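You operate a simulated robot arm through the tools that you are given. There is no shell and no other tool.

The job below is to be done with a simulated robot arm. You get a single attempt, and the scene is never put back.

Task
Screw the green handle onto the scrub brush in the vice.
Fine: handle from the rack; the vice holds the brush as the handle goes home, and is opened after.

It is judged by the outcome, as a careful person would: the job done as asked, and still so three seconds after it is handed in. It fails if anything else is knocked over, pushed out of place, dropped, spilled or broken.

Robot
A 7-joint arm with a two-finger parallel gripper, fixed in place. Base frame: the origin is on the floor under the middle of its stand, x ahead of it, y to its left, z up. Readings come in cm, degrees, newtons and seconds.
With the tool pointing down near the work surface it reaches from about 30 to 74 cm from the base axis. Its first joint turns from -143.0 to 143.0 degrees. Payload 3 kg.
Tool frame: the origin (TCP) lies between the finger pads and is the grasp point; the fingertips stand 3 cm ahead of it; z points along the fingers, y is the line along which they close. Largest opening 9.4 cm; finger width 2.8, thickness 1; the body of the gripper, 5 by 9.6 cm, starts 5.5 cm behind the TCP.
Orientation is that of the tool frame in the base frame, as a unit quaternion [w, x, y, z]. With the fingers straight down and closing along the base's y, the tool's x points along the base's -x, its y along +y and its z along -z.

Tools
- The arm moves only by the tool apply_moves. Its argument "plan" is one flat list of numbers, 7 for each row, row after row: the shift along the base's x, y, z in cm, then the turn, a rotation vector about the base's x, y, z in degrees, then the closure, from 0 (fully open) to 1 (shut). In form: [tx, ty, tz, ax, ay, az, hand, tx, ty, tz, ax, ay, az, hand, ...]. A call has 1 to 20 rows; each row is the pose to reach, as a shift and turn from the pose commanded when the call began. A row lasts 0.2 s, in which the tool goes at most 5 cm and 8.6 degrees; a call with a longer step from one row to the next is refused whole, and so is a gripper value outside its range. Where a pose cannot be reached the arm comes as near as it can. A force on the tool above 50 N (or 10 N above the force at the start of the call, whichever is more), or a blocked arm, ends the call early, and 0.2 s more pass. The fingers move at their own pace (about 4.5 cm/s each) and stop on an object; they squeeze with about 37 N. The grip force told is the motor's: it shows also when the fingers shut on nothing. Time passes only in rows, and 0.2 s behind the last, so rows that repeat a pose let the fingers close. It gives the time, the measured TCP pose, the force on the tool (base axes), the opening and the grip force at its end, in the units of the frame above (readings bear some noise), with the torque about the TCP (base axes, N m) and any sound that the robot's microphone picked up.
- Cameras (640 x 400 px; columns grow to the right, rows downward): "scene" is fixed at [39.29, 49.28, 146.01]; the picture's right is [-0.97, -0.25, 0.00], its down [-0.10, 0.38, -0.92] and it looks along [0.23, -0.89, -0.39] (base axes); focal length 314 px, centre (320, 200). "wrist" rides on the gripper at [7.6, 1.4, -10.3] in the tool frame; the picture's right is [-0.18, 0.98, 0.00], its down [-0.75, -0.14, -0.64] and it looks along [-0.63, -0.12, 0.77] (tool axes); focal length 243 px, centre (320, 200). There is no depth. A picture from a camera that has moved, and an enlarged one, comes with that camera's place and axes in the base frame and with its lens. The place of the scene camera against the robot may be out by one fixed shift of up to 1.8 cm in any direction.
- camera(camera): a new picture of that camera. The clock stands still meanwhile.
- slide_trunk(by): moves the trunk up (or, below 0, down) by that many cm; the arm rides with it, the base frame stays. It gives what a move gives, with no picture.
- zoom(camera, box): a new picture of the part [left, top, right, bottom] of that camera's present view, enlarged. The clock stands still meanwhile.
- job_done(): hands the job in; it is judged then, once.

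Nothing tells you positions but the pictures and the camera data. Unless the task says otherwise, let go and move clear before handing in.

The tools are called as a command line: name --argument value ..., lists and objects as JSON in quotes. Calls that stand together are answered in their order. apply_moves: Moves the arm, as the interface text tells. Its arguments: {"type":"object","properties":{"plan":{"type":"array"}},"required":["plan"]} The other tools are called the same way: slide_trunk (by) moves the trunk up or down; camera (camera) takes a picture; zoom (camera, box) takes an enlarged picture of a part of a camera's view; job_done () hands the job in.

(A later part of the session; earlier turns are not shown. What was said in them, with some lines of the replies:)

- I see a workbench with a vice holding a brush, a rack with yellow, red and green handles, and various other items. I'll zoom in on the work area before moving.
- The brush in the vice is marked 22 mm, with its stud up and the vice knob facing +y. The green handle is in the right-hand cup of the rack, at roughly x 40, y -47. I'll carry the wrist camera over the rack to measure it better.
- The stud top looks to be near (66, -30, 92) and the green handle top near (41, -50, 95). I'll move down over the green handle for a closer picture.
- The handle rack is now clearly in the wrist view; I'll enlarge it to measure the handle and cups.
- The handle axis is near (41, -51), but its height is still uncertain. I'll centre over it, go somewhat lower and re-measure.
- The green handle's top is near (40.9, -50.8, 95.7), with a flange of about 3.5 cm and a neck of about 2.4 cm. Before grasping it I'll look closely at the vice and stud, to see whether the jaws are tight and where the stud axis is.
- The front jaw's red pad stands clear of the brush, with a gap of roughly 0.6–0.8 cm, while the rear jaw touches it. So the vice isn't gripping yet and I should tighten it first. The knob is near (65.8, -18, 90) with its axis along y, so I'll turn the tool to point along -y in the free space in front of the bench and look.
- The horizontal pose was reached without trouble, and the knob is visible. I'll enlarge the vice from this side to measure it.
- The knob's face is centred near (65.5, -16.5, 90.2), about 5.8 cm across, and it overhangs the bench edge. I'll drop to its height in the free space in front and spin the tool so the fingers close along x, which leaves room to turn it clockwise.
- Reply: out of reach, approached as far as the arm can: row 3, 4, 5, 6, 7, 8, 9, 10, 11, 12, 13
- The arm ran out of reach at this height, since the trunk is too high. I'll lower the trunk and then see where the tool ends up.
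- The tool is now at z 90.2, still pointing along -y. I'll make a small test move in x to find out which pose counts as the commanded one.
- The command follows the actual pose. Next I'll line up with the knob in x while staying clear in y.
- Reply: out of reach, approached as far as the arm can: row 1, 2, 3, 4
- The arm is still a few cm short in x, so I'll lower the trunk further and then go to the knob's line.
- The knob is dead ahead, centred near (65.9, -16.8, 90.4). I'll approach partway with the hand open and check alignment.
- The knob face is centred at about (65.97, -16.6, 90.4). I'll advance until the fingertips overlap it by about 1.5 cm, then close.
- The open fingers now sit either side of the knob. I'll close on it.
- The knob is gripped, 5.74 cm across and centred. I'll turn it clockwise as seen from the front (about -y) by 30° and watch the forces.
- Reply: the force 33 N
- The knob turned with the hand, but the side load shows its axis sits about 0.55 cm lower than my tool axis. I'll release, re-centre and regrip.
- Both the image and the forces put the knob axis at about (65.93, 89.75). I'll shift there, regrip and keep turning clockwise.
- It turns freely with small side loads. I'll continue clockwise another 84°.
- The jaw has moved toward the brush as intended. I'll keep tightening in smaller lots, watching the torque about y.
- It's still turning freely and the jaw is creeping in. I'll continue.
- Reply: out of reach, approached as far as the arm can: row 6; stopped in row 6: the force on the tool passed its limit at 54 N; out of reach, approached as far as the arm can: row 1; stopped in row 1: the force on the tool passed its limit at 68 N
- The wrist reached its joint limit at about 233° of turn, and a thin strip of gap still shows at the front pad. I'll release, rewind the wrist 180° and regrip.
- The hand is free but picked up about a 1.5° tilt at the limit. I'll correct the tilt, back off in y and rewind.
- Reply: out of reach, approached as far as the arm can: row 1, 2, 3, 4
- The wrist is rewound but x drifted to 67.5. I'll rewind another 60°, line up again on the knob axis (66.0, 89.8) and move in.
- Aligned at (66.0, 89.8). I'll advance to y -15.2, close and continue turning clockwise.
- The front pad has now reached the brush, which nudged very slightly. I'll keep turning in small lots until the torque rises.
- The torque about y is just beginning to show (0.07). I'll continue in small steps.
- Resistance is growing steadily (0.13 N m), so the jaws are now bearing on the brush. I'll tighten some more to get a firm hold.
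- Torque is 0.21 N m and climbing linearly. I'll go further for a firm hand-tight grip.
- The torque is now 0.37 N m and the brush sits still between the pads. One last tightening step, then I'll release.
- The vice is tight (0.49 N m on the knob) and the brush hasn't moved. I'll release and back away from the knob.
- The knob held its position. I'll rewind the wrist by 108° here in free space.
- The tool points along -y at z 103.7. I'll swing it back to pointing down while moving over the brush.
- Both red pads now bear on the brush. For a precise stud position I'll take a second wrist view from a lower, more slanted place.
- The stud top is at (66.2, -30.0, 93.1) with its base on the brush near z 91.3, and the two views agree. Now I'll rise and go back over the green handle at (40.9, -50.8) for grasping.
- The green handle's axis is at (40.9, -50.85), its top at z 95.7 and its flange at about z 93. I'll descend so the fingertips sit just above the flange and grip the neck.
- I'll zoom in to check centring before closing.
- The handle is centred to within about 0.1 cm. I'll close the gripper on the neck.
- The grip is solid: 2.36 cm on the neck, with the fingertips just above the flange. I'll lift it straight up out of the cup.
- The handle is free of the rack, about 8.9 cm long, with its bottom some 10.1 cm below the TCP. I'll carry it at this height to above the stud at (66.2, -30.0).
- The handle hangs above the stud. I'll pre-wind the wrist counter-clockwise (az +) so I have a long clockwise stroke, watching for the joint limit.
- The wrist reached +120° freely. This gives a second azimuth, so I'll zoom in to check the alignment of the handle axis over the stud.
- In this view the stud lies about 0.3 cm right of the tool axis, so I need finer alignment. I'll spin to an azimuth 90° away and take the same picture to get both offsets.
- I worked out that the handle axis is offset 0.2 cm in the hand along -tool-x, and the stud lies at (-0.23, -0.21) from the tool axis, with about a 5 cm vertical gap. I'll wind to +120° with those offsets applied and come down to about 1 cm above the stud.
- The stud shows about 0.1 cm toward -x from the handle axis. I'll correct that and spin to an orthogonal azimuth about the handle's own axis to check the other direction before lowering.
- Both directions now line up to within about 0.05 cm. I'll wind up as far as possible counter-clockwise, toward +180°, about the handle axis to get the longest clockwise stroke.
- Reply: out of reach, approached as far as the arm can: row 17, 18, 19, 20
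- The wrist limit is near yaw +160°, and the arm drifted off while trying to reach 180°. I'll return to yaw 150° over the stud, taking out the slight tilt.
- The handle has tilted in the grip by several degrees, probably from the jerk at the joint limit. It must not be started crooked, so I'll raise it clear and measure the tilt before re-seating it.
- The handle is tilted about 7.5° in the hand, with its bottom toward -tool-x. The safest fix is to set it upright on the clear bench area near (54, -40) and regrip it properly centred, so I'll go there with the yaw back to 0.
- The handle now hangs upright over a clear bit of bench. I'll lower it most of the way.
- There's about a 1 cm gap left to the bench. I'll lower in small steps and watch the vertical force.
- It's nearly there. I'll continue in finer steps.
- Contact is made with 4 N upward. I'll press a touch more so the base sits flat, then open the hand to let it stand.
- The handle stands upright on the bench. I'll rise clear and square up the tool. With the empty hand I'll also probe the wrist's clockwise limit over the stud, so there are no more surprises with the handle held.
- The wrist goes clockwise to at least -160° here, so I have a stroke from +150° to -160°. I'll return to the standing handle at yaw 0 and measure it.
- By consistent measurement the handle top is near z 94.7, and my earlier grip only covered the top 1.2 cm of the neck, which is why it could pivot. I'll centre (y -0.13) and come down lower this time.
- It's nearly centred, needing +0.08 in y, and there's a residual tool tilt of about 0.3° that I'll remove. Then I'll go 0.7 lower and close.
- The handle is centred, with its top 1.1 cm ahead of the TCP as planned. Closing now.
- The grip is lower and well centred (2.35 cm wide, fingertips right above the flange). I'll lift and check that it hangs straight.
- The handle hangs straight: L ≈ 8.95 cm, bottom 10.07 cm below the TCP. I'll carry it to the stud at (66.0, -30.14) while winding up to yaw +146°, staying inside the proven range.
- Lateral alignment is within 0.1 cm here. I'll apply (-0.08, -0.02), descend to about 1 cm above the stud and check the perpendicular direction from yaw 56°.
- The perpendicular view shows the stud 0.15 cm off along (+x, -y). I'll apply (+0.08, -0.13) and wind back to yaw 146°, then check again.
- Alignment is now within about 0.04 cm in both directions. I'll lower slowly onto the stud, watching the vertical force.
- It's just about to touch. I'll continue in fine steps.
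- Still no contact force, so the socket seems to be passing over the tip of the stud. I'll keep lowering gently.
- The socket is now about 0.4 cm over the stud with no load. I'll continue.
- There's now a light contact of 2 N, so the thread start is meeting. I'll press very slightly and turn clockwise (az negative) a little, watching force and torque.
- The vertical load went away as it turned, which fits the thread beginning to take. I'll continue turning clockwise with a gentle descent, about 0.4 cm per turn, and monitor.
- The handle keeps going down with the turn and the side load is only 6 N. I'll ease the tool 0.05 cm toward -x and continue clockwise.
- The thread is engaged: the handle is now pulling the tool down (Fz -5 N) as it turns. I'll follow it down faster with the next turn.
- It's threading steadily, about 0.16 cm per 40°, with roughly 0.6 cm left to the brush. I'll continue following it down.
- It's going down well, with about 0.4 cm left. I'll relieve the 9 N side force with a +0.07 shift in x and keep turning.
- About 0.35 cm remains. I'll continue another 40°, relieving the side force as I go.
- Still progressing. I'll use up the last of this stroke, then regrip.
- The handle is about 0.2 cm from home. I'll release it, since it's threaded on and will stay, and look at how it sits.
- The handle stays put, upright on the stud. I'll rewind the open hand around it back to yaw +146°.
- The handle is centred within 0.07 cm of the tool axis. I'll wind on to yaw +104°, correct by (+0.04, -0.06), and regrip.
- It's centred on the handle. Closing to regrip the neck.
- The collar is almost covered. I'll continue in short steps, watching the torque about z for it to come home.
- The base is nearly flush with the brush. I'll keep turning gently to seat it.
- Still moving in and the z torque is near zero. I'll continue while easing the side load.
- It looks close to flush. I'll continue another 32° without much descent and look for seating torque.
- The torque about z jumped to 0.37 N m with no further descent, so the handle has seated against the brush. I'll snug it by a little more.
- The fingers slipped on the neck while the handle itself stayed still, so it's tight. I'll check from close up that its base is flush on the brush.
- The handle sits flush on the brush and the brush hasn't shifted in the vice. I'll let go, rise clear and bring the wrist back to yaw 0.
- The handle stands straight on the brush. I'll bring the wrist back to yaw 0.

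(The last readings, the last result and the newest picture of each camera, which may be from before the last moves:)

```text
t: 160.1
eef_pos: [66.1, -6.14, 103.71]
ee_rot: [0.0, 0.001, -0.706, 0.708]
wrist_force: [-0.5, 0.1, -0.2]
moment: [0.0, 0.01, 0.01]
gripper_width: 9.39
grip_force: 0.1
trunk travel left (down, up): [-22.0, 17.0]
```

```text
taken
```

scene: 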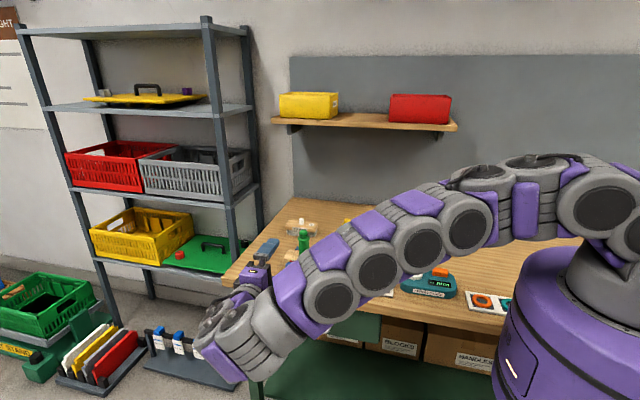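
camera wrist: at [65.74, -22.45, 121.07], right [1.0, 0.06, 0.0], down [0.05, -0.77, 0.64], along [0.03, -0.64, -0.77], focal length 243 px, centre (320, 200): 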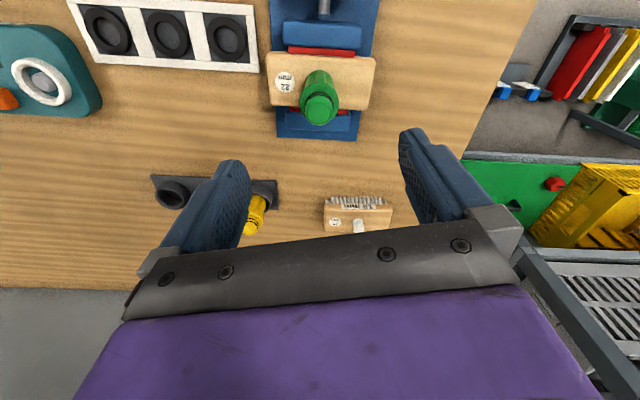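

The tool again points along -y. I'll lower the trunk to the knob's height and spin to the clockwise end, so there's a long counter-clockwise stroke for opening.

slide_trunk --by -14

apply_moves --plan '[0, 0, 0, 0, -8, 0, 0, 0, 0, 0, 0, -16, 0, 0, 0, 0, 0, 0, -24, 0, 0, 0, 0, 0, 0, -32, 0, 0, 0, 0, 0, 0, -40, 0, 0, 0, 0, 0, 0, -48, 0, 0, 0, 0, 0, 0, -56, 0, 0, 0, 0, 0, 0, -64, 0, 0, 0, 0, 0, 0, -72, 0, 0, 0, 0, 0, 0, -80, 0, 0, 0, 0, 0, 0, -88, 0, 0, 0, 0, 0, 0, -96, 0, 0, 0, 0, 0, 0, -104, 0, 0, 0, 0, 0, 0, -108, 0, 0, 0, 0, 0, 0, -108, 0, 0]'

camera --camera "wrist"

zoom --camera "scene" --box '[260, 235, 360, 298]'

```text
t: 161.7
eef_pos: [66.07, -6.14, 89.72]
ee_rot: [0.001, 0.001, -0.707, 0.708]
wrist_force: [0.4, 0.4, -1.0]
moment: [0.03, -0.02, -0.04]
gripper_width: 9.41
grip_force: 0.0
trunk travel left (down, up): [-8.0, 31.0]
```

```text
t: 164.9
eef_pos: [66.04, -6.12, 89.82]
ee_rot: [0.572, 0.572, 0.415, -0.417]
wrist_force: [-0.1, 0.1, 0.3]
moment: [-0.05, -0.01, -0.01]
gripper_width: 9.42
grip_force: 0.2
trunk travel left (down, up): [-8.0, 31.0]
```

```text
taken
camera wrist: at [69.88, 4.17, 82.96], right [0.88, 0.0, 0.48], down [-0.37, 0.64, 0.67], along [-0.31, -0.77, 0.57], focal length 243 px, centre (320, 200)
```

wrist: 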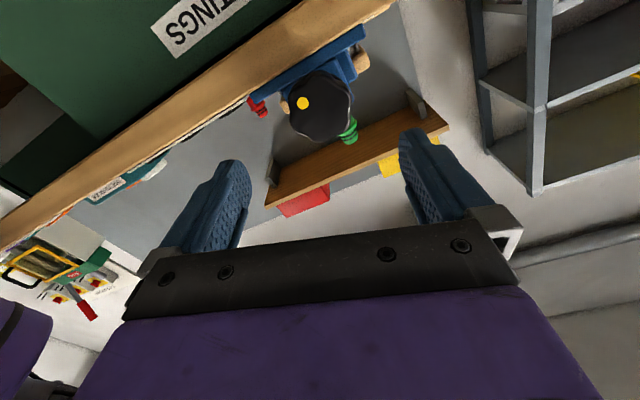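

```text
6.35 times, centred on (310, 266) of scene
camera zoom: at [39.29, 49.28, 146.01], right [-0.97, -0.25, 0.0], down [-0.1, 0.38, -0.92], along [0.23, -0.89, -0.39], focal length 1996 px, centre (384, -222)
```

zoom: 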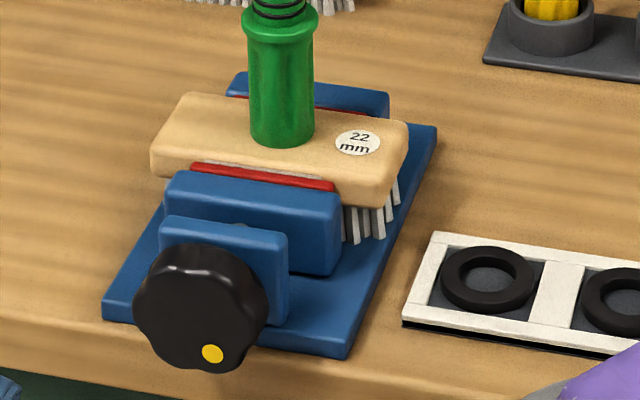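

The hand is aligned with the knob axis. I'll advance, grip the knob and start turning counter-clockwise (ay +).

apply_moves --plan '[0, -3, 0, 0, 0, 0, 0, 0, -6, 0, 0, 0, 0, 0, 0, -8, 0, 0, 0, 0, 0, 0, -9.1, 0, 0, 0, 0, 0, 0, -9.1, 0, 0, 0, 0, 1, 0, -9.1, 0, 0, 0, 0, 1, 0, -9.1, 0, 0, 0, 0, 1, 0, -9.1, 0, 0, 0, 0, 1]'

apply_moves --plan '[0, 0, 0, 0, 7, 0, 1, 0, 0, 0, 0, 14, 0, 1, 0, 0, 0, 0, 21, 0, 1, 0, 0, 0, 0, 28, 0, 1, 0, 0, 0, 0, 35, 0, 1]'

zoom --camera "scene" --box '[260, 235, 360, 298]'

```text
t: 166.7
eef_pos: [66.0, -15.24, 89.58]
ee_rot: [0.571, 0.571, 0.416, -0.417]
wrist_force: [0.4, -1.4, -1.7]
moment: [-0.15, 0.34, 0.42]
gripper_width: 5.74
grip_force: 45.2
trunk travel left (down, up): [-8.0, 31.0]
```

```text
t: 167.9
eef_pos: [65.97, -15.23, 89.69]
ee_rot: [-0.418, -0.419, -0.569, 0.571]
wrist_force: [-6.8, 3.2, -7.8]
moment: [1.07, 0.24, 0.4]
gripper_width: 5.73
grip_force: 44.3
trunk travel left (down, up): [-8.0, 31.0]
```

```text
6.35 times, centred on (310, 266) of scene
camera zoom: at [39.29, 49.28, 146.01], right [-0.97, -0.25, 0.0], down [-0.1, 0.38, -0.92], along [0.23, -0.89, -0.39], focal length 1996 px, centre (384, -222)
```

zoom: 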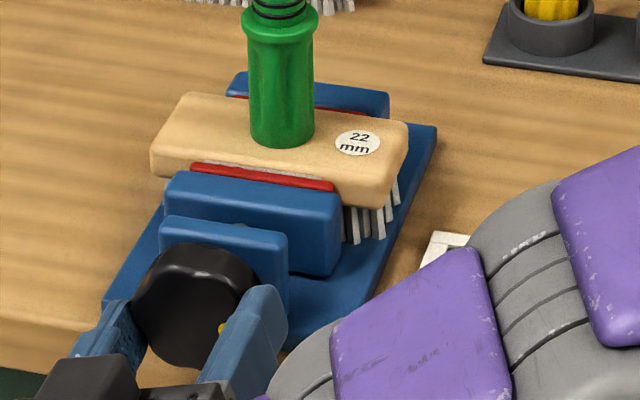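

The knob turns with falling torque. I'll continue opening.

apply_moves --plan '[0, 0, 0, 0, 7, 0, 1, 0, 0, 0, 0, 14, 0, 1, 0, 0, 0, 0, 21, 0, 1, 0, 0, 0, 0, 28, 0, 1, 0, 0, 0, 0, 35, 0, 1, 0, 0, 0, 0, 42, 0, 1, 0, 0, 0, 0, 49, 0, 1, 0, 0, 0, 0, 56, 0, 1, 0, 0, 0, 0, 63, 0, 1, 0, 0, 0, 0, 70, 0, 1]'

zoom --camera "scene" --box '[260, 235, 360, 298]'

```text
t: 170.1
eef_pos: [65.82, -15.24, 89.74]
ee_rot: [-0.017, -0.018, -0.706, 0.707]
wrist_force: [-22.3, 3.1, -8.6]
moment: [0.14, -0.02, -0.73]
gripper_width: 5.74
grip_force: 44.8
trunk travel left (down, up): [-8.0, 31.0]
```

```text
6.35 times, centred on (310, 266) of scene
camera zoom: at [39.29, 49.28, 146.01], right [-0.97, -0.25, 0.0], down [-0.1, 0.38, -0.92], along [0.23, -0.89, -0.39], focal length 1996 px, centre (384, -222)
```

zoom: 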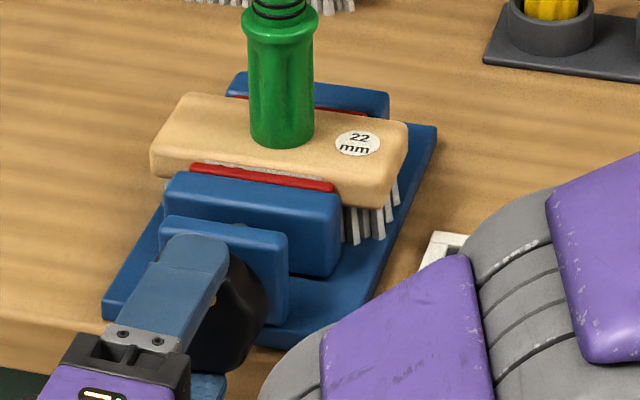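

The clamping torque is gone. I'll relieve the 22 N side load by shifting -0.2 in x, and keep opening.

apply_moves --plan '[-0.1, 0, -0.04, 0, 7, 0, 1, -0.2, 0, -0.08, 0, 14, 0, 1, -0.2, 0, -0.08, 0, 21, 0, 1, -0.2, 0, -0.08, 0, 28, 0, 1, -0.2, 0, -0.08, 0, 35, 0, 1, -0.2, 0, -0.08, 0, 42, 0, 1, -0.2, 0, -0.08, 0, 49, 0, 1, -0.2, 0, -0.08, 0, 56, 0, 1]'

zoom --camera "scene" --box '[260, 235, 360, 298]'

```text
t: 171.9
eef_pos: [65.9, -15.3, 89.77]
ee_rot: [0.315, 0.317, -0.631, 0.634]
wrist_force: [20.7, -5.7, 30.5]
moment: [0.51, -0.04, 0.55]
gripper_width: 5.73
grip_force: 44.6
trunk travel left (down, up): [-8.0, 31.0]
```

```text
6.35 times, centred on (310, 266) of scene
camera zoom: at [39.29, 49.28, 146.01], right [-0.97, -0.25, 0.0], down [-0.1, 0.38, -0.92], along [0.23, -0.89, -0.39], focal length 1996 px, centre (384, -222)
```

zoom: 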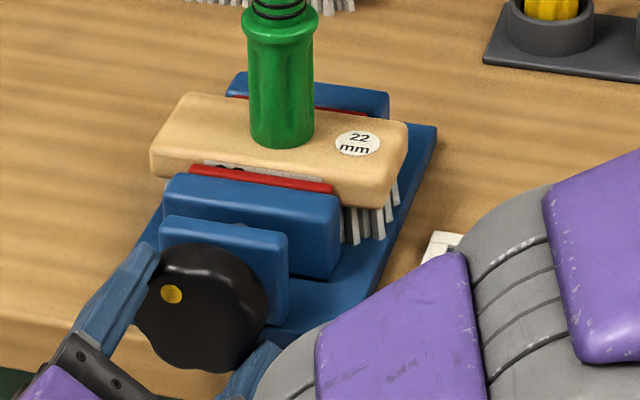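

The front jaw is backing off, since the label shows again. I'll correct the centring and keep opening.

apply_moves --plan '[0.1, 0, 0.12, 0, 7, 0, 1, 0.18, 0, 0.22, 0, 14, 0, 1, 0.18, 0, 0.24, 0, 21, 0, 1, 0.18, 0, 0.24, 0, 28, 0, 1, 0.18, 0, 0.24, 0, 35, 0, 1, 0.18, 0, 0.24, 0, 42, 0, 1]'

zoom --camera "scene" --box '[260, 235, 360, 298]'

```text
t: 173.3
eef_pos: [66.02, -15.19, 89.9]
ee_rot: [0.521, 0.523, -0.476, 0.478]
wrist_force: [15.8, -4.1, 16.1]
moment: [-0.61, -0.02, 0.3]
gripper_width: 5.71
grip_force: 45.2
trunk travel left (down, up): [-8.0, 31.0]
```

```text
6.35 times, centred on (310, 266) of scene
camera zoom: at [39.29, 49.28, 146.01], right [-0.97, -0.25, 0.0], down [-0.1, 0.38, -0.92], along [0.23, -0.89, -0.39], focal length 1996 px, centre (384, -222)
```

zoom: 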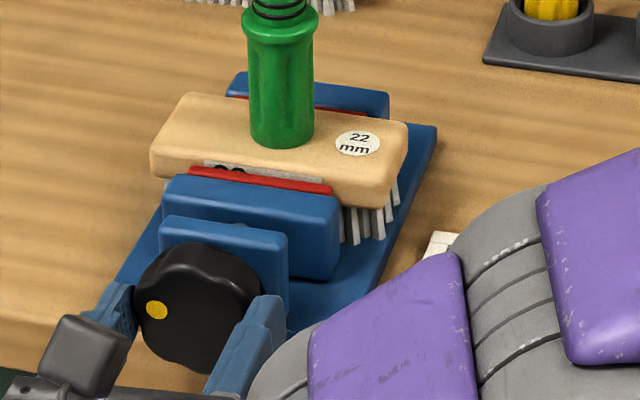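

The jaw is opening steadily. I'll release, rewind the wrist and take another counter-clockwise stroke so the vice is properly open, as it was at the start.

apply_moves --plan '[0, 0, 0, 0, 0, 0, 0.2, 0, 0, 0, 0, 0, 0, 0.2, 0, 0, 0, 0, 0, 0, 0.1, 0, 1.5, 0, 0, 0, 0, 0, 0, 4, 0, 0, 0, 0, 0, 0, 4, 0, 0, 0, 0, 0]'

apply_moves --plan '[0, 0, 0, 0, -8, 0, 0, 0, 0, 0, 0, -16, 0, 0, 0, 0, 0, 0, -24, 0, 0, 0, 0, 0, 0, -32, 0, 0, 0, 0, 0, 0, -40, 0, 0, 0, 0, 0, 0, -48, 0, 0, 0, 0, 0, 0, -56, 0, 0, 0, 0, 0, 0, -64, 0, 0, 0, 0, 0, 0, -72, 0, 0, 0, 0, 0, 0, -80, 0, 0, 0, 0, 0, 0, -88, 0, 0, 0, 0, 0, 0, -96, 0, 0, 0, 0, 0, 0, -104, 0, 0, 0, 0, 0, 0, -112, 0, 0, 0, 0, 0, 0, -120, 0, 0, 0, 0, 0, 0, -128, 0, 0, 0, 0, 0, 0, -136, 0, 0, 0, 0, 0, 0, -144, 0, 0, 0, 0, 0, 0, -152, 0, 0, 0, 0, 0, 0, -160, 0, 0]'

camera --camera "wrist"

zoom --camera "scene" --box '[260, 235, 360, 298]'

```text
t: 174.7
eef_pos: [66.09, -11.26, 89.84]
ee_rot: [0.522, 0.521, -0.478, 0.477]
wrist_force: [0.3, -0.9, -0.3]
moment: [-0.01, 0.02, 0.0]
gripper_width: 9.39
grip_force: 0.1
trunk travel left (down, up): [-8.0, 31.0]
```

```text
t: 178.9
eef_pos: [65.94, -11.16, 89.91]
ee_rot: [-0.381, -0.38, -0.595, 0.597]
wrist_force: [0.3, 0.2, -0.5]
moment: [0.04, -0.03, 0.06]
gripper_width: 9.39
grip_force: 0.0
trunk travel left (down, up): [-8.0, 31.0]
```

```text
taken
camera wrist: at [64.24, -0.9, 82.43], right [0.97, 0.0, -0.25], down [0.19, 0.64, 0.74], along [0.16, -0.77, 0.62], focal length 243 px, centre (320, 200)
```

wrist: 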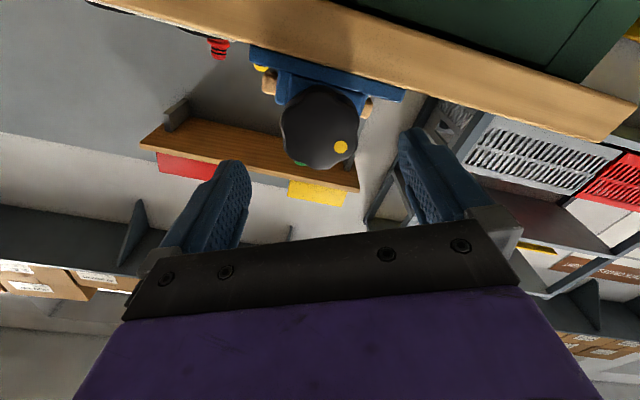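

```text
6.35 times, centred on (310, 266) of scene
camera zoom: at [39.29, 49.28, 146.01], right [-0.97, -0.25, 0.0], down [-0.1, 0.38, -0.92], along [0.23, -0.89, -0.39], focal length 1996 px, centre (384, -222)
```

zoom: 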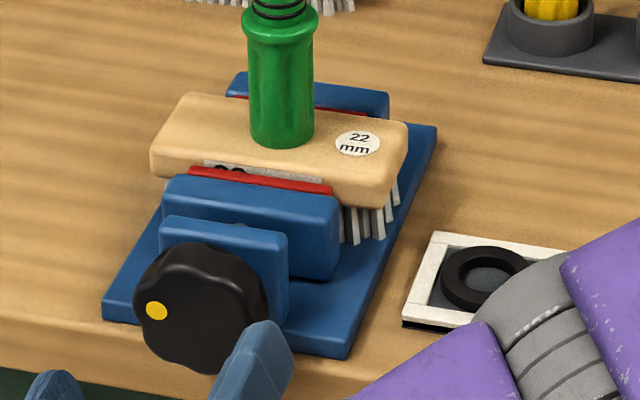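

The knob kept its place. I'll rewind a little more, move in and regrip.

apply_moves --plan '[0, 0, -0.03, 0, -8, 0, 0, 0, 0, -0.05, 0, -16, 0, 0, 0, 0, -0.05, 0, -24, 0, 0, 0, -2, -0.05, 0, -24, 0, 0, 0, -4, -0.05, 0, -24, 0, 0, 0, -4, -0.05, 0, -24, 0, 1, 0, -4, -0.05, 0, -24, 0, 1, 0, -4, -0.05, 0, -24, 0, 1, 0, -4, -0.05, 0, -24, 0, 1]'

apply_moves --plan '[0, 0, 0, 0, 7, 0, 1, 0, 0, 0, 0, 14, 0, 1, 0, 0, 0, 0, 21, 0, 1, 0, 0, 0, 0, 28, 0, 1, 0, 0, 0, 0, 35, 0, 1, 0, 0, 0, 0, 42, 0, 1]'

zoom --camera "scene" --box '[260, 235, 360, 298]'

```text
t: 180.9
eef_pos: [66.07, -15.27, 89.72]
ee_rot: [-0.495, -0.494, -0.505, 0.506]
wrist_force: [4.4, -2.2, -0.7]
moment: [-0.49, 0.0, 0.31]
gripper_width: 5.64
grip_force: 44.9
trunk travel left (down, up): [-8.0, 31.0]
```

```text
t: 182.3
eef_pos: [66.08, -15.29, 89.84]
ee_rot: [-0.28, -0.28, -0.649, 0.65]
wrist_force: [-0.4, 0.0, -7.6]
moment: [1.23, 0.0, 0.12]
gripper_width: 5.67
grip_force: 45.0
trunk travel left (down, up): [-8.0, 31.0]
```

```text
6.35 times, centred on (310, 266) of scene
camera zoom: at [39.29, 49.28, 146.01], right [-0.97, -0.25, 0.0], down [-0.1, 0.38, -0.92], along [0.23, -0.89, -0.39], focal length 1996 px, centre (384, -222)
```

zoom: 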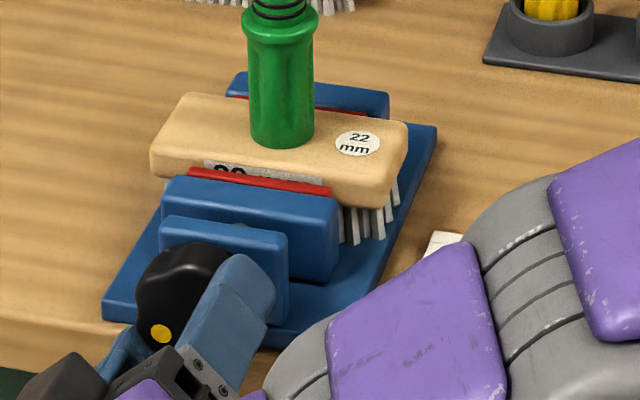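

The gap is widening and the brush stays steady. I'll continue opening through the rest of this stroke.

apply_moves --plan '[0, 0, -0.04, 0, 7, 0, 1, 0, 0, -0.06, 0, 14, 0, 1, 0, 0, -0.06, 0, 21, 0, 1, 0, 0, -0.06, 0, 28, 0, 1, 0, 0, -0.06, 0, 35, 0, 1, 0, 0, -0.06, 0, 42, 0, 1, 0, 0, -0.06, 0, 49, 0, 1, 0, 0, -0.06, 0, 56, 0, 1]'

zoom --camera "scene" --box '[260, 235, 360, 298]'

```text
t: 184.1
eef_pos: [65.93, -15.31, 89.73]
ee_rot: [0.057, 0.057, -0.705, 0.705]
wrist_force: [1.7, -2.3, -0.5]
moment: [-0.26, -0.01, 0.57]
gripper_width: 5.66
grip_force: 45.4
trunk travel left (down, up): [-8.0, 31.0]
```

```text
6.35 times, centred on (310, 266) of scene
camera zoom: at [39.29, 49.28, 146.01], right [-0.97, -0.25, 0.0], down [-0.1, 0.38, -0.92], along [0.23, -0.89, -0.39], focal length 1996 px, centre (384, -222)
```

zoom: 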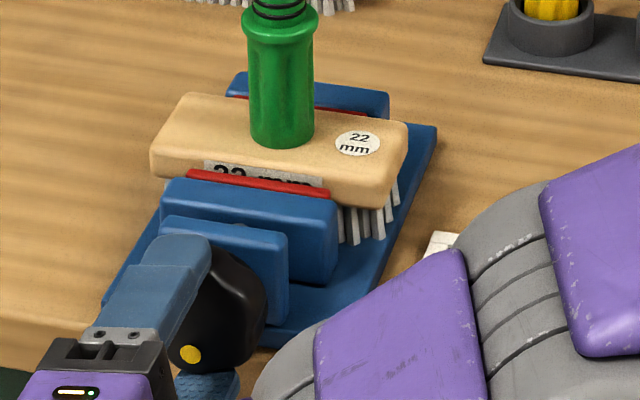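

The jaw is nearly back at its starting gap. One more 56° to be clearly open, then release.

apply_moves --plan '[0, 0, 0, 0, 7, 0, 1, 0, 0, 0, 0, 14, 0, 1, 0, 0, 0, 0, 21, 0, 1, 0, 0, 0, 0, 28, 0, 1, 0, 0, 0, 0, 35, 0, 1, 0, 0, 0, 0, 42, 0, 1, 0, 0, 0, 0, 49, 0, 1, 0, 0, 0, 0, 56, 0, 1]'

zoom --camera "scene" --box '[260, 235, 360, 298]'

```text
t: 185.9
eef_pos: [65.98, -15.36, 89.88]
ee_rot: [0.38, 0.381, -0.596, 0.596]
wrist_force: [10.4, -3.7, 7.0]
moment: [0.39, 0.0, 0.07]
gripper_width: 5.64
grip_force: 44.8
trunk travel left (down, up): [-8.0, 31.0]
```

```text
6.35 times, centred on (310, 266) of scene
camera zoom: at [39.29, 49.28, 146.01], right [-0.97, -0.25, 0.0], down [-0.1, 0.38, -0.92], along [0.23, -0.89, -0.39], focal length 1996 px, centre (384, -222)
```

zoom: 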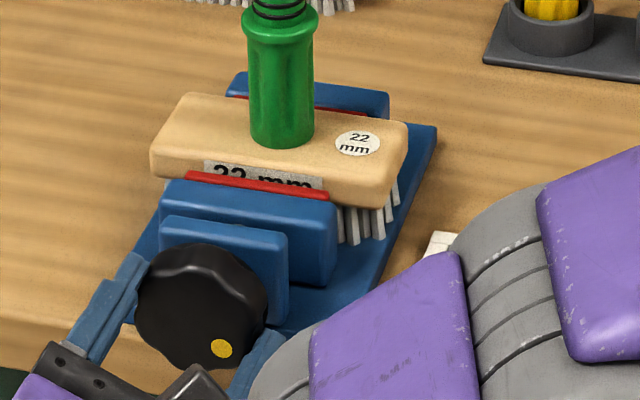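

It's back at the starting gap. I'll add another 35° for margin, then release and back away.

apply_moves --plan '[0.05, 0, 0.03, 0, 7, 0, 1, 0.08, 0, 0.05, 0, 14, 0, 1, 0.08, 0, 0.05, 0, 21, 0, 1, 0.08, 0, 0.05, 0, 28, 0, 1, 0.08, 0, 0.05, 0, 35, 0, 1]'

apply_moves --plan '[0, 0, 0, 0, 0, 0, 0.2, 0, 0, 0, 0, 0, 0, 0.1, 0, 0, 0, 0, 0, 0, 0, 0, 3, 0, 0, 0, 0, 0, 0, 6, 0, 0, 0, 0, 0, 0, 10, 0, 0, 0, 0, 0, 0, 13, 0, 0, 0, 0, 0, 0, 13, 0, 0, 0, 0, 0]'

zoom --camera "scene" --box '[260, 220, 360, 283]'

camera --camera "wrist"

camera --camera "scene"

```text
t: 187.1
eef_pos: [66.0, -15.4, 89.81]
ee_rot: [0.542, 0.543, -0.454, 0.453]
wrist_force: [-0.3, -1.6, 1.4]
moment: [-0.06, 0.03, -0.09]
gripper_width: 5.64
grip_force: 44.8
trunk travel left (down, up): [-8.0, 31.0]
```

```text
t: 188.9
eef_pos: [66.05, -2.18, 89.79]
ee_rot: [0.542, 0.542, -0.454, 0.454]
wrist_force: [0.3, 0.5, 0.0]
moment: [-0.03, 0.0, 0.02]
gripper_width: 9.39
grip_force: 0.1
trunk travel left (down, up): [-8.0, 31.0]
```

```text
6.35 times, centred on (310, 252) of scene
camera zoom: at [39.29, 49.28, 146.01], right [-0.97, -0.25, 0.0], down [-0.1, 0.38, -0.92], along [0.23, -0.89, -0.39], focal length 1996 px, centre (384, -127)
```

zoom: 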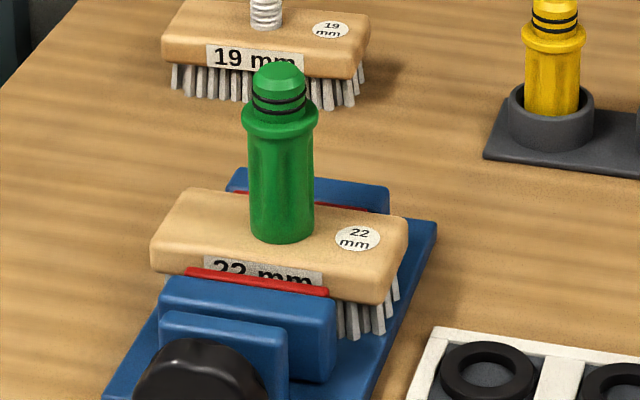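

```text
taken
camera wrist: at [66.14, 8.09, 97.63], right [-1.0, 0.0, -0.01], down [0.01, 0.64, -0.77], along [0.01, -0.77, -0.64], focal length 243 px, centre (320, 200)
```

wrist: 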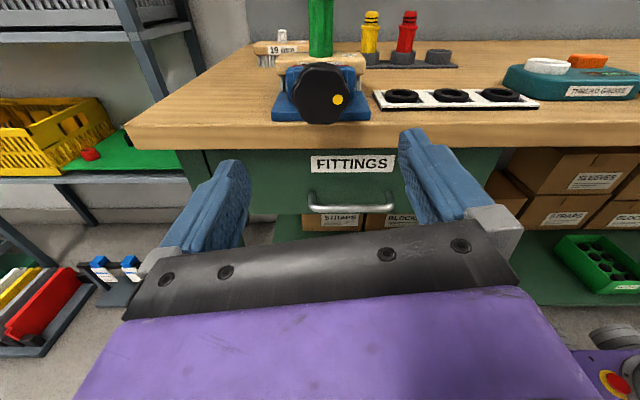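

```text
taken
```

scene: 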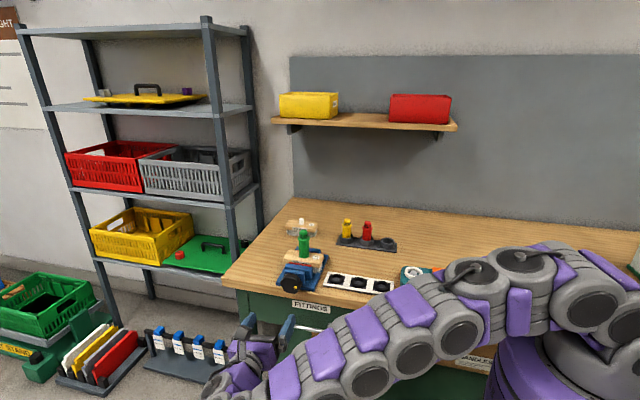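

The vice is open with the brush free, the handle stands upright on it, and the hand is clear. A last close look at the joint and the surroundings before handing in.

zoom --camera "scene" --box '[284, 236, 324, 261]'

zoom --camera "scene" --box '[260, 200, 420, 300]'

zoom --camera "wrist" --box '[260, 0, 388, 80]'

```text
16.00 times, centred on (304, 248) of scene
camera zoom: at [39.29, 49.28, 146.01], right [-0.97, -0.25, 0.0], down [-0.1, 0.38, -0.92], along [0.23, -0.89, -0.39], focal length 5029 px, centre (576, -576)
```

zoom: 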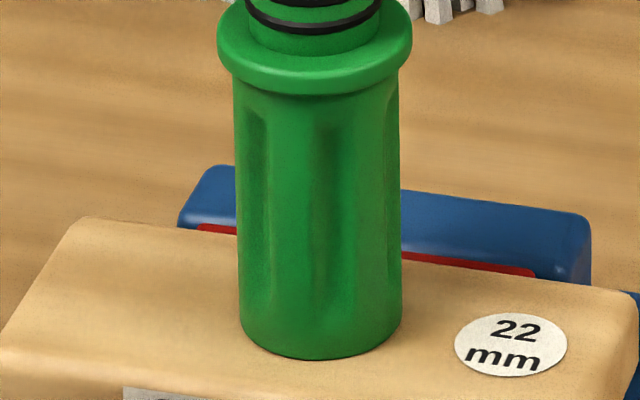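

```text
4.00 times, centred on (340, 250) of scene
camera zoom: at [39.29, 49.28, 146.01], right [-0.97, -0.25, 0.0], down [-0.1, 0.38, -0.92], along [0.23, -0.89, -0.39], focal length 1257 px, centre (240, 0)
```

zoom: 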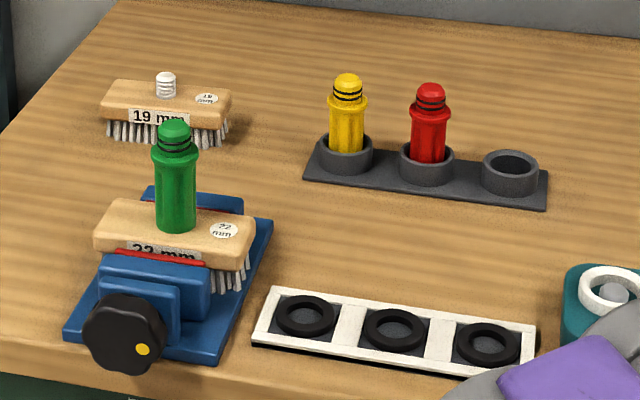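

```text
5.00 times, centred on (324, 40) of wrist
camera zoom: at [66.14, 8.09, 97.63], right [-1.0, 0.0, -0.01], down [0.01, 0.64, -0.77], along [0.01, -0.77, -0.64], focal length 1213 px, centre (300, 1000)
```

zoom: 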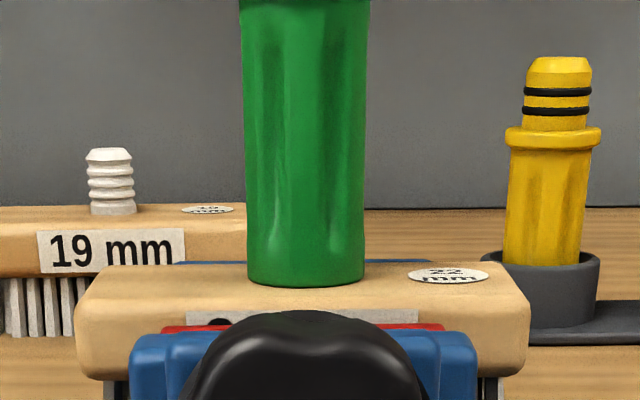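

The green handle is seated flush and upright on the 22 mm brush. The vice is open, everything else on the bench is where it started, and the hand is empty and clear, so I'm handing in.

job_done

```text
The job is handed in.
```

The green handle is screwed onto the 22 mm brush in the vice. It sits flush and upright, tightened until the fingers slipped on it at about 0.37 N m.

- **Vice before screwing:** the vice wasn't gripping the brush at the start, so I tightened it first. It held the brush until the handle was home.
- **Vice now:** I opened it to slightly more than its starting gap. The brush stayed steady as the jaw backed off.
- **Handle on the way:** the handle tilted in the grip partway through, when the wrist hit a joint limit. I stood it on clear bench, gripped it again and carried on; it was never dropped.
- **Everything else:** the red and yellow handles, the other brush and the ring tray look unmoved in the last pictures. The hand is empty and clear.
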